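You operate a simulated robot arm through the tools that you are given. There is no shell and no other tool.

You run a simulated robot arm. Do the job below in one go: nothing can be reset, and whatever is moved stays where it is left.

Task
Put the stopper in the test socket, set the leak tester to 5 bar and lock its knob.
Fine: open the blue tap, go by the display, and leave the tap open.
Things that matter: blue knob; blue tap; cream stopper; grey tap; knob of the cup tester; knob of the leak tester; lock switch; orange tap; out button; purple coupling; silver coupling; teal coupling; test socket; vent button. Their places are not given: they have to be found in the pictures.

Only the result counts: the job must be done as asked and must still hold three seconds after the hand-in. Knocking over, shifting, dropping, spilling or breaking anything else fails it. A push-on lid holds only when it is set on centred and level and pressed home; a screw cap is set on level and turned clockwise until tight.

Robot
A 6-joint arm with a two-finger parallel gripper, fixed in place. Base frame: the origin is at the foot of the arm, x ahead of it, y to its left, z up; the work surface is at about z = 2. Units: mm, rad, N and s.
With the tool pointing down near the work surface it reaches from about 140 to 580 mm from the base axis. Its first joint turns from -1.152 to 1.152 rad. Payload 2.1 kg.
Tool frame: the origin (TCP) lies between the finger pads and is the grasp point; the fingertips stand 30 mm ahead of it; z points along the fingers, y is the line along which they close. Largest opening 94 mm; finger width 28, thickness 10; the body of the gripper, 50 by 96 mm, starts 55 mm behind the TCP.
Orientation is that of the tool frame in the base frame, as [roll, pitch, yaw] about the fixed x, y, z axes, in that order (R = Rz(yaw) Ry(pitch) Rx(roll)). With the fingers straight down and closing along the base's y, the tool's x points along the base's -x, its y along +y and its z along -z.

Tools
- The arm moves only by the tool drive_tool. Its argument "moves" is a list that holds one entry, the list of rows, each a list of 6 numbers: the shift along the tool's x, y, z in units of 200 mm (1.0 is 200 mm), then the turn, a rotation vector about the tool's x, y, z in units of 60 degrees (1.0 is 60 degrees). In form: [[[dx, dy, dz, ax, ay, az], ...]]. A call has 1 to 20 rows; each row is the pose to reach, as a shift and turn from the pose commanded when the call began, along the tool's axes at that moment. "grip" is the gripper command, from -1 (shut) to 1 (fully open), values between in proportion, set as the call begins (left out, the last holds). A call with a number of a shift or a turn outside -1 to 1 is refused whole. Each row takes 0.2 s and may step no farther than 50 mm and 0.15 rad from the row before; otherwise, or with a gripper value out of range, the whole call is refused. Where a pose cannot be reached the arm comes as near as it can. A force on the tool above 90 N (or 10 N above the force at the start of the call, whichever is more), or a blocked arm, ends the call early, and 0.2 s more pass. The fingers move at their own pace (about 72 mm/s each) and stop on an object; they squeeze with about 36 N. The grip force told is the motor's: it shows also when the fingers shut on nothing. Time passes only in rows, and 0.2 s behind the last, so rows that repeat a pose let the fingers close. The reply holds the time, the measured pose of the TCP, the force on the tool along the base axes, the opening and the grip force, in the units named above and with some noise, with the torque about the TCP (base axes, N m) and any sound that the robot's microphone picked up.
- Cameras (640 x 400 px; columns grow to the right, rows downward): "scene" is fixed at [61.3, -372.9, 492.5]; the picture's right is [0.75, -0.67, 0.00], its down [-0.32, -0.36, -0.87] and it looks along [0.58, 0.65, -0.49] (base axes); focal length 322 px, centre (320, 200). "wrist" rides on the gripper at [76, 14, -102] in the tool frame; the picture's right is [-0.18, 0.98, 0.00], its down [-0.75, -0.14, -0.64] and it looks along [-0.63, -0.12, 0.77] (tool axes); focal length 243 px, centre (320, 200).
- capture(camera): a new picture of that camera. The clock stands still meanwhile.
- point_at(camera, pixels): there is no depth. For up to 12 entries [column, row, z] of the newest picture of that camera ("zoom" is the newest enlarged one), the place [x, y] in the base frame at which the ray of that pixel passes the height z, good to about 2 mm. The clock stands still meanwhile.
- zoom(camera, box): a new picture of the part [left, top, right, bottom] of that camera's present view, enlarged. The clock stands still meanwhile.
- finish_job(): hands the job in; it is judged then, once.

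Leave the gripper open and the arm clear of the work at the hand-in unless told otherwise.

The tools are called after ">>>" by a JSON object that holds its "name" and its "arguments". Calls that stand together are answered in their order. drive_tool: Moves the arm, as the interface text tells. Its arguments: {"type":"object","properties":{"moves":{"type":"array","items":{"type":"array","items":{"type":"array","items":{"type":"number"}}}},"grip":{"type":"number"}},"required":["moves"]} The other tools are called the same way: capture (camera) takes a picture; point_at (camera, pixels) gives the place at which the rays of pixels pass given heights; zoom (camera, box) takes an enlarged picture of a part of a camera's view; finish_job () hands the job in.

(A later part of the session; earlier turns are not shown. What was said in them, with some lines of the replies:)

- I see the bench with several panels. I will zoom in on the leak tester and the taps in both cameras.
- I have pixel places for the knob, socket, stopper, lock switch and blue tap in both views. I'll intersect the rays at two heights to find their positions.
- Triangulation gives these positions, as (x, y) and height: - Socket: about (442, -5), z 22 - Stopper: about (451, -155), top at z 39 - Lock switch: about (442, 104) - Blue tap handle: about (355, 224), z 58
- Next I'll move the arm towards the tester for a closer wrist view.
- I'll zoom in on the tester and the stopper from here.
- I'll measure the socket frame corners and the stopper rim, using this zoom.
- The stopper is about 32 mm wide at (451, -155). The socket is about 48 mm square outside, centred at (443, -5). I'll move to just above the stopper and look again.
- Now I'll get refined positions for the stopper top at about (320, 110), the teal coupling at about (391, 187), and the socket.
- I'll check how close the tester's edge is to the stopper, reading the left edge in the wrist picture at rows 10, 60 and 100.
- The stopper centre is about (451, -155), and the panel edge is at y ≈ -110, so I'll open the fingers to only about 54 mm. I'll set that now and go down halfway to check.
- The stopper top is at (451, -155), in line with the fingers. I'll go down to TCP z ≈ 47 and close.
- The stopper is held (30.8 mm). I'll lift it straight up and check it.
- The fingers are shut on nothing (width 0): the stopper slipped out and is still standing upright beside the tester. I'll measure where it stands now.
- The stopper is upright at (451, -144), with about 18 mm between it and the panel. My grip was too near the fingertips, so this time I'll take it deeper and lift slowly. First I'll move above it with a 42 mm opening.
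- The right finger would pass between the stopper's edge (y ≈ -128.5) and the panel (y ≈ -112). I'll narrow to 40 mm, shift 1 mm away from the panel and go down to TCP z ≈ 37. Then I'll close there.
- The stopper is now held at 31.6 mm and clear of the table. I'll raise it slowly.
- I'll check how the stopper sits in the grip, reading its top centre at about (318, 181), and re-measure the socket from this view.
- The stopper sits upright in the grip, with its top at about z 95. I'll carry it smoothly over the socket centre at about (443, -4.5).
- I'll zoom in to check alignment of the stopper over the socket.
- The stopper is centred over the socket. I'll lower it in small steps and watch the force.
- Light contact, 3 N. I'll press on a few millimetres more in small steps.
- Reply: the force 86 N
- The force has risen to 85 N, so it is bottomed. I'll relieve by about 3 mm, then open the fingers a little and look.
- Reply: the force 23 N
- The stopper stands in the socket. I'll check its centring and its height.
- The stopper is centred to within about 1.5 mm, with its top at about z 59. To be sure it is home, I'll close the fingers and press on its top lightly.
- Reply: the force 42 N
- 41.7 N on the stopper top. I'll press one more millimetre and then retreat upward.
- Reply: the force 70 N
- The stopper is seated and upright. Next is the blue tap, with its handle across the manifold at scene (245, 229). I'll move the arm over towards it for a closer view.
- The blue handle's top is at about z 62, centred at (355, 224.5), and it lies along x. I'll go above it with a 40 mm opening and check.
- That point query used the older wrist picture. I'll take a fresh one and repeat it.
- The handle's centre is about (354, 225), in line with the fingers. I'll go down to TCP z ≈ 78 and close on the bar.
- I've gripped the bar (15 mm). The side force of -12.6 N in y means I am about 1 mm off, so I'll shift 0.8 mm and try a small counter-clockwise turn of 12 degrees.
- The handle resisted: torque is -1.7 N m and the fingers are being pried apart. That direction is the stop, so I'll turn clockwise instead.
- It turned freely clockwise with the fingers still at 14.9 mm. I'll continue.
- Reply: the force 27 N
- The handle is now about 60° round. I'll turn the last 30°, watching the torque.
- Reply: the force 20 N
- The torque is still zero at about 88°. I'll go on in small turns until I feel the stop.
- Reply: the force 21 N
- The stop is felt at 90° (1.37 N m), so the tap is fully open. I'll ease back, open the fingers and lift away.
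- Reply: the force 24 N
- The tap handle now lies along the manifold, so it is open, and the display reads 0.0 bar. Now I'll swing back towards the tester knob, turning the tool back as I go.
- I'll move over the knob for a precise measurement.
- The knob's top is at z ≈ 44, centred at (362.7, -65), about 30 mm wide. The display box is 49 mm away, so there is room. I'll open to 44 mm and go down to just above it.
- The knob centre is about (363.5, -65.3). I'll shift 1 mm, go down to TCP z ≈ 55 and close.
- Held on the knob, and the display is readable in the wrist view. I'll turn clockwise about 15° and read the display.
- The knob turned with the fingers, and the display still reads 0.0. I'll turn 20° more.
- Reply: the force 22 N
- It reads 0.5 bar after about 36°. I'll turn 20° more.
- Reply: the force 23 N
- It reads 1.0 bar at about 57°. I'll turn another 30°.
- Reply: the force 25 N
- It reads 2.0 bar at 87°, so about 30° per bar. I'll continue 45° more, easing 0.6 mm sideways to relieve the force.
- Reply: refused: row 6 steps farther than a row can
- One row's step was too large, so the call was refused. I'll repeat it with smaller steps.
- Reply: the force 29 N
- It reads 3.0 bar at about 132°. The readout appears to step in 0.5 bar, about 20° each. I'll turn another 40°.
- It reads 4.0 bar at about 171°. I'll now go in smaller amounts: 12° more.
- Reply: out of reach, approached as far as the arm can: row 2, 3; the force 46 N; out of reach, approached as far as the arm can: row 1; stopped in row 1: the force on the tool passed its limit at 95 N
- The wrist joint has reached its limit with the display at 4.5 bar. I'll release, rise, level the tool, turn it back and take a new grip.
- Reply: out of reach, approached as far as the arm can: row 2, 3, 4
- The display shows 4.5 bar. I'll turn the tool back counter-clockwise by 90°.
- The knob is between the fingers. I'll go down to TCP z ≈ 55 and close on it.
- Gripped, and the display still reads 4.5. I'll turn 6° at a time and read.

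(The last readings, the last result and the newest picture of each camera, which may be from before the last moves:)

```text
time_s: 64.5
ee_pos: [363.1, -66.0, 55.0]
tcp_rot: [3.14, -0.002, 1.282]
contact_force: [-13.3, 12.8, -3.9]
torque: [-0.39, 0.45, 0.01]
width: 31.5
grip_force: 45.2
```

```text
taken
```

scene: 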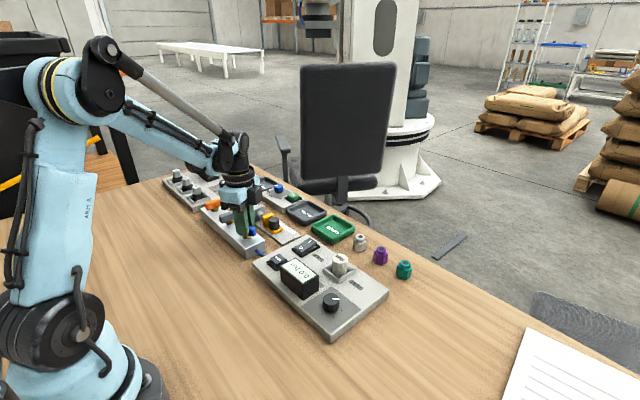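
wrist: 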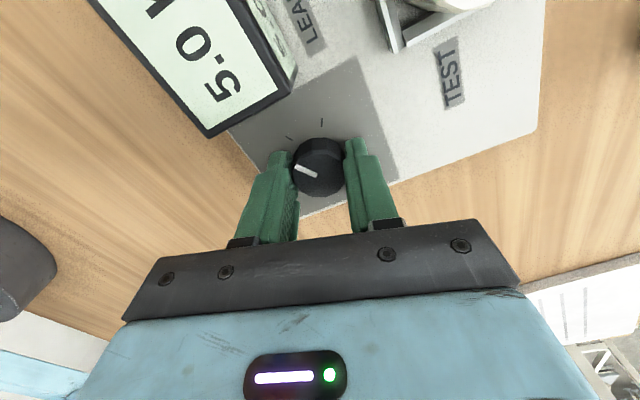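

The display reads 5.0 bar. I'll nudge 2.5° further so it does not sit on the edge of the step, then let go.

>>> {"name": "drive_tool", "arguments": {"moves": [[[0, 0, 0, 0, 0, 0.04], [0, 0, 0, 0, 0, 0.04], [0, 0, 0, 0, 0, 0.04]]]}}

>>> {"name": "capture", "arguments": {"camera": "wrist"}}

>>> {"name": "drive_tool", "arguments": {"moves": [[[0, 0, 0, 0, 0, 0], [0, 0, 0, 0, 0, 0], [0, 0, 0, 0, 0, 0]]], "grip": -0.04}}

>>> {"name": "capture", "arguments": {"camera": "wrist"}}

```text
time_s: 65.3
ee_pos: [361.2, -66.3, 54.4]
tcp_rot: [3.141, -0.003, 1.242]
contact_force: [-20.2, 13.2, 9.4]
torque: [0.99, -0.01, -0.02]
width: 31.4
grip_force: 45.3
```

```text
taken
```

wrist: 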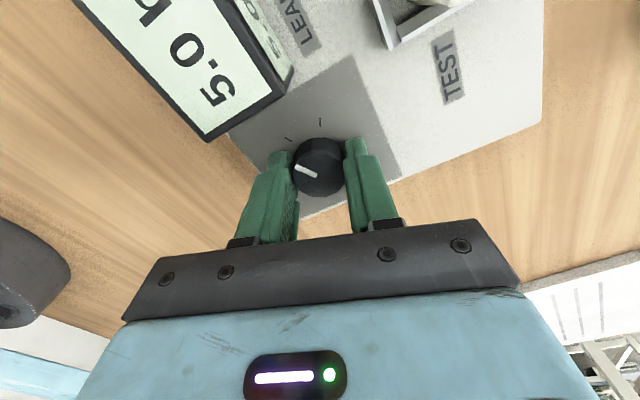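

```text
time_s: 66.1
ee_pos: [363.4, -65.8, 54.6]
tcp_rot: [3.135, -0.001, 1.243]
contact_force: [-1.0, -0.1, -0.3]
torque: [0.0, 0.0, -0.04]
width: 45.0
grip_force: 0.1
```

```text
taken
```

wrist: 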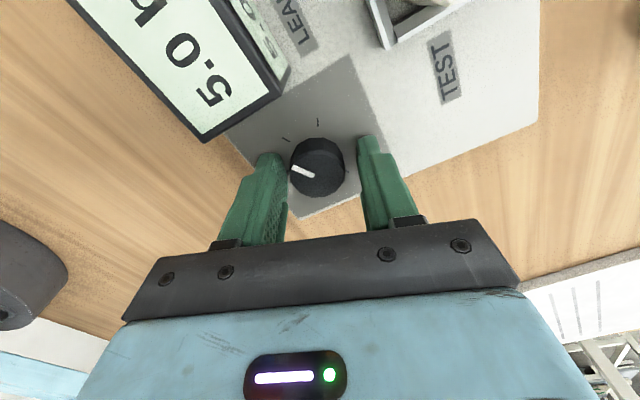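

Released, and the display still reads 5.0 bar. I'll rise straight up and turn the tool back.

>>> {"name": "drive_tool", "arguments": {"moves": [[[0, 0, -0.15, 0, 0, 0], [0, 0, -0.35, 0, 0, 0], [0, 0, -0.5, 0, 0, -0.1], [0, 0, -0.5, 0, 0, -0.22], [0, 0, -0.5, 0, 0, -0.34], [0, 0, -0.5, 0, 0, -0.46], [0, 0, -0.5, 0, 0, -0.58], [0, 0, -0.5, 0, 0, -0.7], [0, 0, -0.5, 0, 0, -0.82], [0, 0, -0.5, 0, 0, -0.94], [0, 0, -0.5, 0, 0, -0.94]]]}}

>>> {"name": "drive_tool", "arguments": {"moves": [[[0, 0, 0, 0, 0, -0.12], [0, 0, 0, 0, 0, -0.24], [0, 0, 0, 0, 0, -0.36], [0, 0, 0, 0, 0, -0.48], [0, 0, 0, 0, 0, -0.6], [0, 0, 0, 0, 0, -0.72], [0, 0, 0, 0, 0, -0.84], [0, 0, 0, 0, 0, -0.87], [0, 0, 0, 0, 0, -0.87]]]}}

>>> {"name": "zoom", "arguments": {"camera": "scene", "box": [250, 220, 390, 340]}}

>>> {"name": "capture", "arguments": {"camera": "wrist"}}

```text
time_s: 68.5
ee_pos: [362.9, -66.8, 153.9]
tcp_rot: [3.138, 0.003, 2.229]
contact_force: [-0.2, -0.4, -0.5]
torque: [0.03, -0.01, 0.01]
width: 45.2
grip_force: 0.1
```

```text
time_s: 70.5
ee_pos: [363.5, -66.6, 154.1]
tcp_rot: [-3.141, 0.005, 3.138]
contact_force: [0.5, 0.0, -0.1]
torque: [-0.02, -0.02, 0.0]
width: 45.1
grip_force: 0.0
```

```text
3.33 times, centred on (320, 280) of scene
```

zoom: 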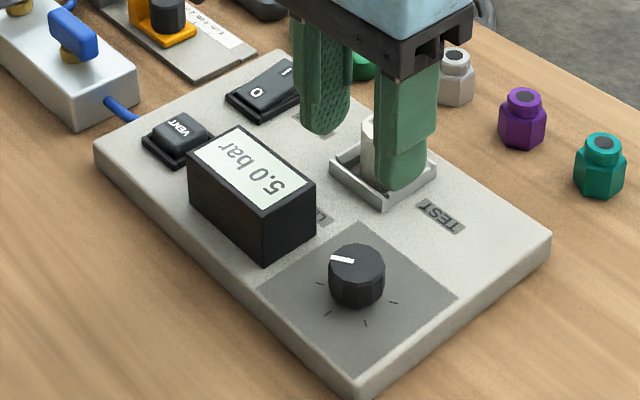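

```text
taken
```

wrist: 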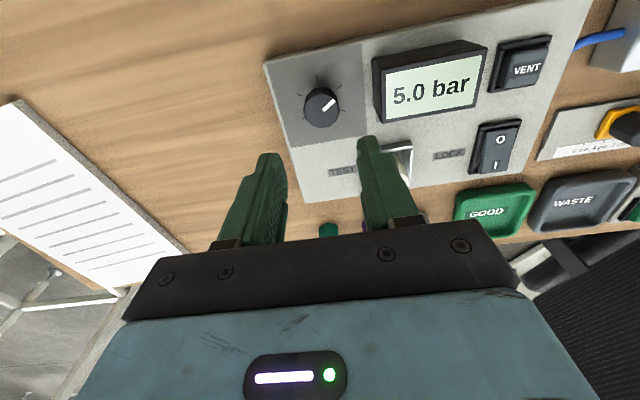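

The display shows 5.0 bar. Now the lock switch at about (442, 104), with O on the near end and I on the far end. I'll close the fingers and move near it.

>>> {"name": "drive_tool", "arguments": {"moves": [[[-0.05, 0.17, 0, 0, 0, 0], [-0.11, 0.34, 0, 0, 0, 0], [-0.17, 0.51, 0, 0, 0, 0], [-0.23, 0.68, 0, 0, 0, 0], [-0.285, 0.85, 0, 0, 0, 0], [-0.285, 0.85, 0.05, 0, 0, 0]]], "grip": -1}}

>>> {"name": "capture", "arguments": {"camera": "wrist"}}

>>> {"name": "zoom", "arguments": {"camera": "wrist", "box": [220, 60, 420, 200]}}

>>> {"name": "zoom", "arguments": {"camera": "scene", "box": [270, 220, 340, 280]}}

```text
time_s: 71.9
ee_pos: [419.7, 104.0, 145.5]
tcp_rot: [-3.141, 0.006, 3.136]
contact_force: [0.5, 1.0, -0.8]
torque: [0.01, 0.02, 0.0]
width: 0.1
grip_force: 33.0
```

```text
taken
```

wrist: 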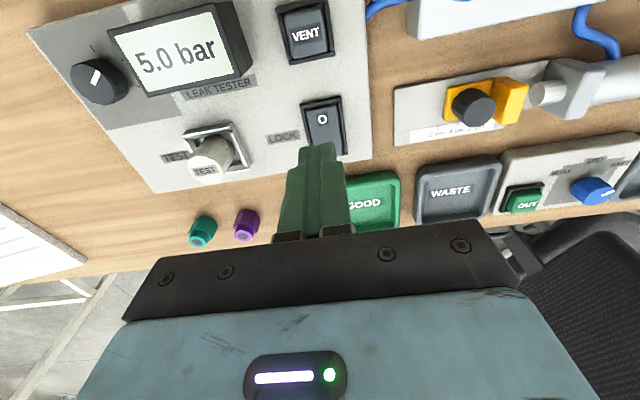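

```text
2.86 times, centred on (320, 130) of wrist
```

zoom: 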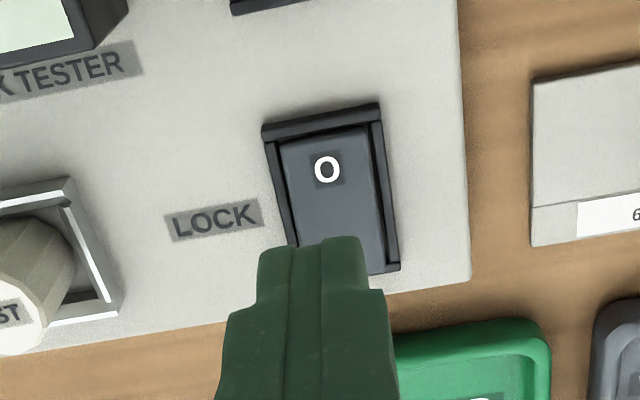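

```text
6.67 times, centred on (305, 250) of scene
```

zoom: 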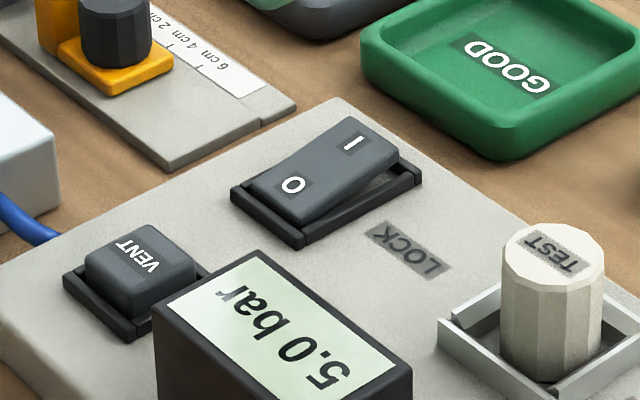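

The I end is raised, so the lock is off. I'll locate the I mark at scene zoom (354, 143) and the frame.

>>> {"name": "point_at", "arguments": {"camera": "zoom", "pixels": [[354, 143, 34], [354, 143, 38], [354, 143, 42], [293, 185, 30], [420, 175, 27], [302, 240, 27], [232, 192, 27], [345, 118, 40], [398, 140, 40]]}}

>>> {"name": "point_at", "arguments": {"camera": "wrist", "pixels": [[299.5, 103, 27], [340, 95, 27], [348, 154, 27], [322, 119, 30]]}}

```text
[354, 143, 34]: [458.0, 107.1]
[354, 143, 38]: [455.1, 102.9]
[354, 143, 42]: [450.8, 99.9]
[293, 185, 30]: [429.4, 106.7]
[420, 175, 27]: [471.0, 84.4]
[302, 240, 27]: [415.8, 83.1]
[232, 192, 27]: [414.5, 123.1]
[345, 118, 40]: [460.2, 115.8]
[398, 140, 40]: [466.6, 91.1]
```

```text
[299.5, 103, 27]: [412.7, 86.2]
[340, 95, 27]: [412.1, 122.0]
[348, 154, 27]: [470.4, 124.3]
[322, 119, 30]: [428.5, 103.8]
```

The switch spans x 413–471, centred at y 103.5. I'll press the raised I end at about x = 464. First I'll move above it and down close.

>>> {"name": "drive_tool", "arguments": {"moves": [[[-0.12, 0, 0, 0, 0, 0], [-0.22, -0.002, 0.08, 0, 0, 0], [-0.22, -0.002, 0.2, 0, 0, 0], [-0.22, -0.002, 0.34, 0, 0, 0], [-0.22, -0.002, 0.34, 0, 0, 0]]]}}

>>> {"name": "zoom", "arguments": {"camera": "scene", "box": [270, 210, 350, 280]}}

```text
time_s: 73.1
ee_pos: [464.6, 102.9, 78.5]
tcp_rot: [-3.141, 0.006, 3.139]
contact_force: [0.2, 0.2, -0.8]
torque: [-0.02, 0.01, -0.01]
width: 0.1
grip_force: 32.9
```

```text
5.71 times, centred on (310, 245) of scene
```

zoom: 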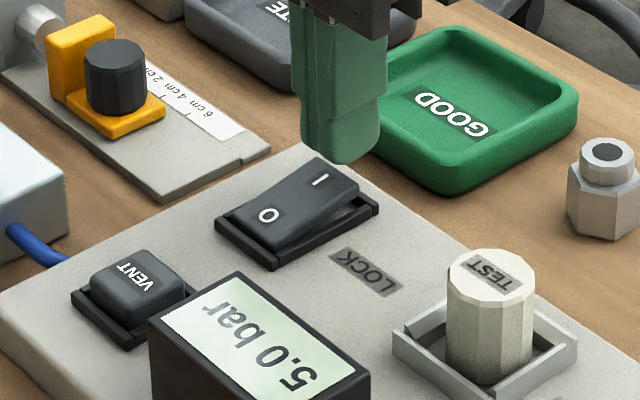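

The fingertips are above the I end. I'll press down in small steps.

>>> {"name": "drive_tool", "arguments": {"moves": [[[0, 0, 0.015, 0, 0, 0], [0, 0, 0.03, 0, 0, 0], [0, 0, 0.042, 0, 0, 0], [0, 0, 0.042, 0, 0, 0]]]}}

>>> {"name": "zoom", "arguments": {"camera": "scene", "box": [270, 210, 350, 280]}}

```text
time_s: 74.1
ee_pos: [463.1, 102.6, 69.0]
tcp_rot: [-3.141, 0.006, 3.139]
contact_force: [0.2, -0.1, -0.1]
torque: [-0.02, -0.01, -0.02]
width: 0.2
grip_force: 33.2
```

```text
5.71 times, centred on (310, 245) of scene
```

zoom: 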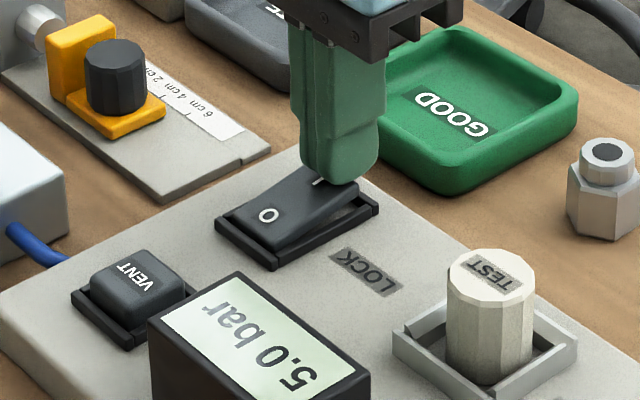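

>>> {"name": "drive_tool", "arguments": {"moves": [[[0, 0, 0.01, 0, 0, 0], [0, 0, 0.02, 0, 0, 0], [0, 0, 0.02, 0, 0, 0]]]}}

>>> {"name": "zoom", "arguments": {"camera": "scene", "box": [270, 210, 350, 280]}}

```text
time_s: 74.9
ee_pos: [463.6, 101.8, 65.2]
tcp_rot: [3.141, 0.006, 3.138]
contact_force: [0.8, -0.4, 0.1]
torque: [0.01, 0.03, 0.03]
width: 0.1
grip_force: 33.0
```

```text
5.71 times, centred on (310, 245) of scene
```

zoom: 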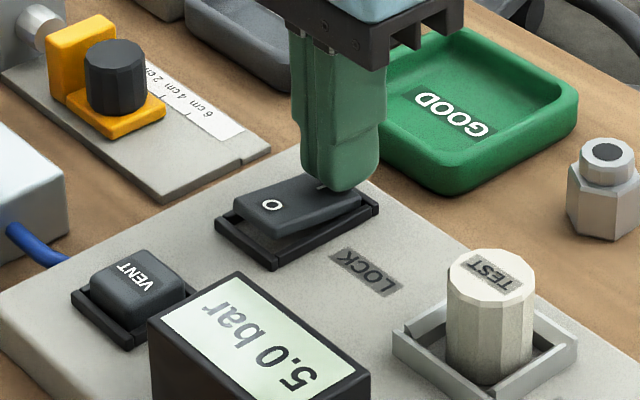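

The rocker is about level now. I'll continue down.

>>> {"name": "drive_tool", "arguments": {"moves": [[[0, 0, 0.01, 0, 0, 0], [0, 0, 0.02, 0, 0, 0], [0, 0, 0.02, 0, 0, 0]]]}}

>>> {"name": "zoom", "arguments": {"camera": "scene", "box": [270, 210, 350, 280]}}

```text
time_s: 75.7
ee_pos: [464.1, 101.9, 63.5]
tcp_rot: [3.14, 0.005, 3.138]
contact_force: [-2.2, 1.2, 81.6]
torque: [0.03, 1.24, -0.07]
width: 0.0
grip_force: 32.7
```

```text
5.71 times, centred on (310, 245) of scene
```

zoom: 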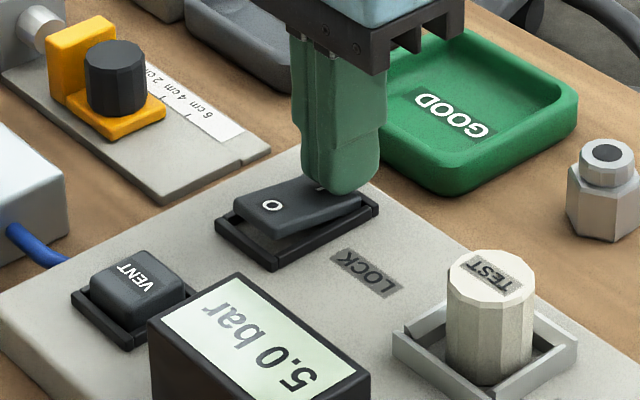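

Now 81 N: the rocker is at its far stop with the O end raised. I'll rise and check that it stays.

>>> {"name": "drive_tool", "arguments": {"moves": [[[0, 0, -0.05, 0, 0, 0], [0, 0, -0.2, 0, 0, 0], [0, 0, -0.4, 0, 0, 0], [0, 0, -0.5, 0, 0, 0], [0, 0, -0.5, 0, 0, 0]]]}}

>>> {"name": "zoom", "arguments": {"camera": "scene", "box": [270, 210, 350, 280]}}

>>> {"name": "capture", "arguments": {"camera": "wrist"}}

```text
time_s: 76.9
ee_pos: [465.4, 100.9, 164.2]
tcp_rot: [-3.141, 0.005, 3.139]
contact_force: [0.2, 0.2, -0.1]
torque: [0.0, 0.01, 0.01]
width: 0.0
grip_force: 33.9
```

```text
5.71 times, centred on (310, 245) of scene
```

zoom: 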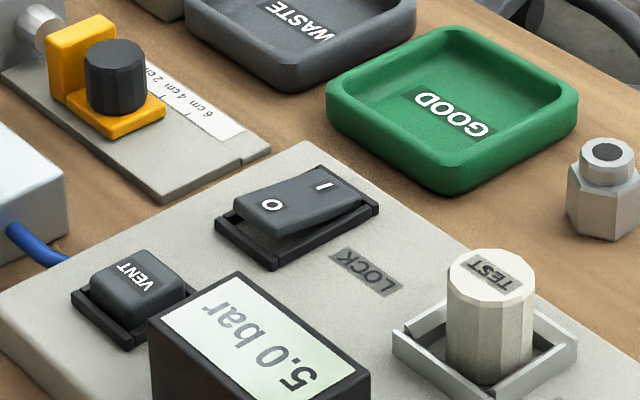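

```text
taken
```

wrist: 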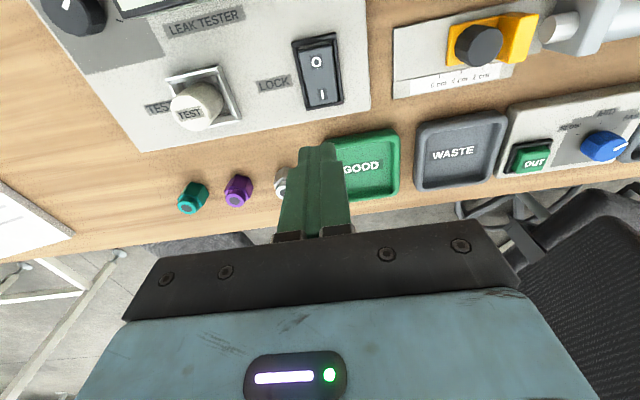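

The switch stays on I, the display reads 5.0 bar, and the stopper is in its socket. I'll raise the arm, open the gripper and take a last look at everything.

>>> {"name": "drive_tool", "arguments": {"moves": [[[0.1, 0.05, -0.2, 0, 0, 0], [0.2, 0.1, -0.4, 0, 0, 0], [0.3, 0.15, -0.6, 0, 0, 0], [0.4, 0.2, -0.7, 0, 0, 0], [0.4, 0.2, -0.7, 0, 0, 0], [0.4, 0.2, -0.7, 0, 0, 0], [0.4, 0.2, -0.7, 0, 0, 0], [0.4, 0.2, -0.7, 0, 0, 0]]], "grip": 1}}

>>> {"name": "capture", "arguments": {"camera": "scene"}}

>>> {"name": "zoom", "arguments": {"camera": "scene", "box": [190, 180, 420, 330]}}

>>> {"name": "capture", "arguments": {"camera": "wrist"}}

```text
time_s: 78.7
ee_pos: [384.5, 142.4, 301.6]
tcp_rot: [3.142, 0.006, 3.138]
contact_force: [-0.1, 0.0, 1.1]
torque: [-0.01, 0.03, 0.01]
width: 94.2
grip_force: 0.0
```

```text
taken
```

scene: 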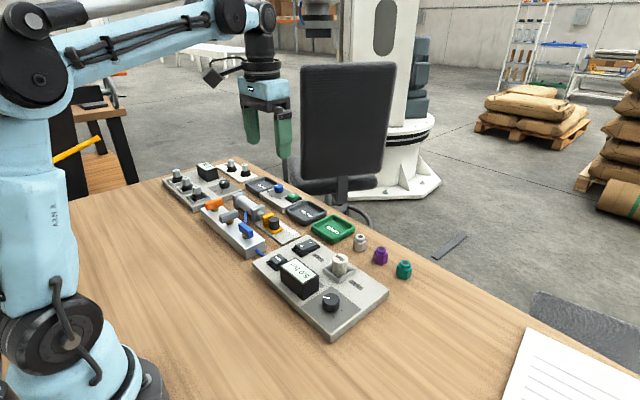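

```text
2.67 times, centred on (305, 255) of scene
```

zoom: 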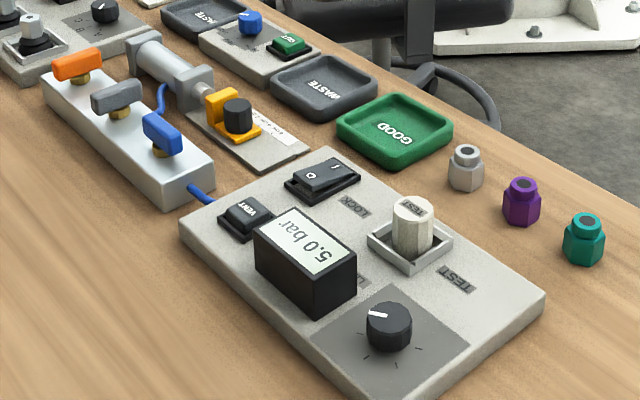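

```text
taken
```

wrist: 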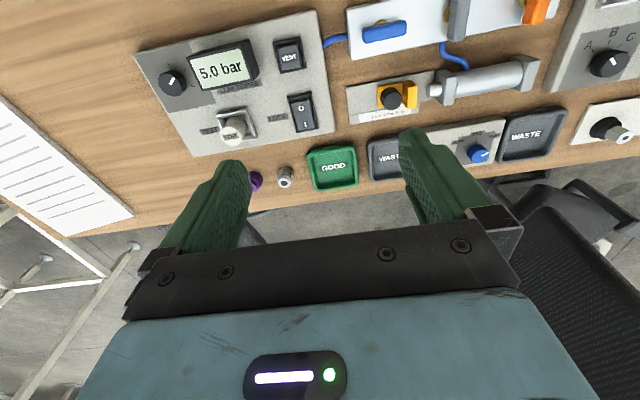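

The final pictures show everything as asked:
- **Stopper:** it is in the test socket.
- **Blue tap:** it is open, and the other taps are untouched.
- **Display:** it reads 5.0 bar.
- **Lock switch:** it is on I.

The gripper is open and the arm is clear, so I'll hand the job in.

>>> {"name": "finish_job", "arguments": {}}

```text
The job is handed in.
```

The job is handed in. The stopper is in the test socket, the leak tester reads 5.0 bar with its lock switch on I, and the blue tap is left open. No result came back with the hand-in; this is what the last pictures showed.

- **Stopper:** My first grip was too shallow, so it slipped out as I lifted and ended up standing about 10 mm from where it started. I took it again with a deeper grip, set it within about 1.5 mm of the socket's centre, and pressed it down with about 70 N.
- **Setting:** The display moves in 0.5 bar steps, each about 20° of knob turn. I turned a few degrees past the change to 5.0, and it stayed there after I let go and locked it. The exact pressure within that step isn't shown.
- **Blue tap:** It turned clockwise a quarter turn to its stop. I first tried it briefly the other way, where it was already at its end.

As far as the pictures show, nothing else was moved. The gripper is open and the arm is clear of the work.
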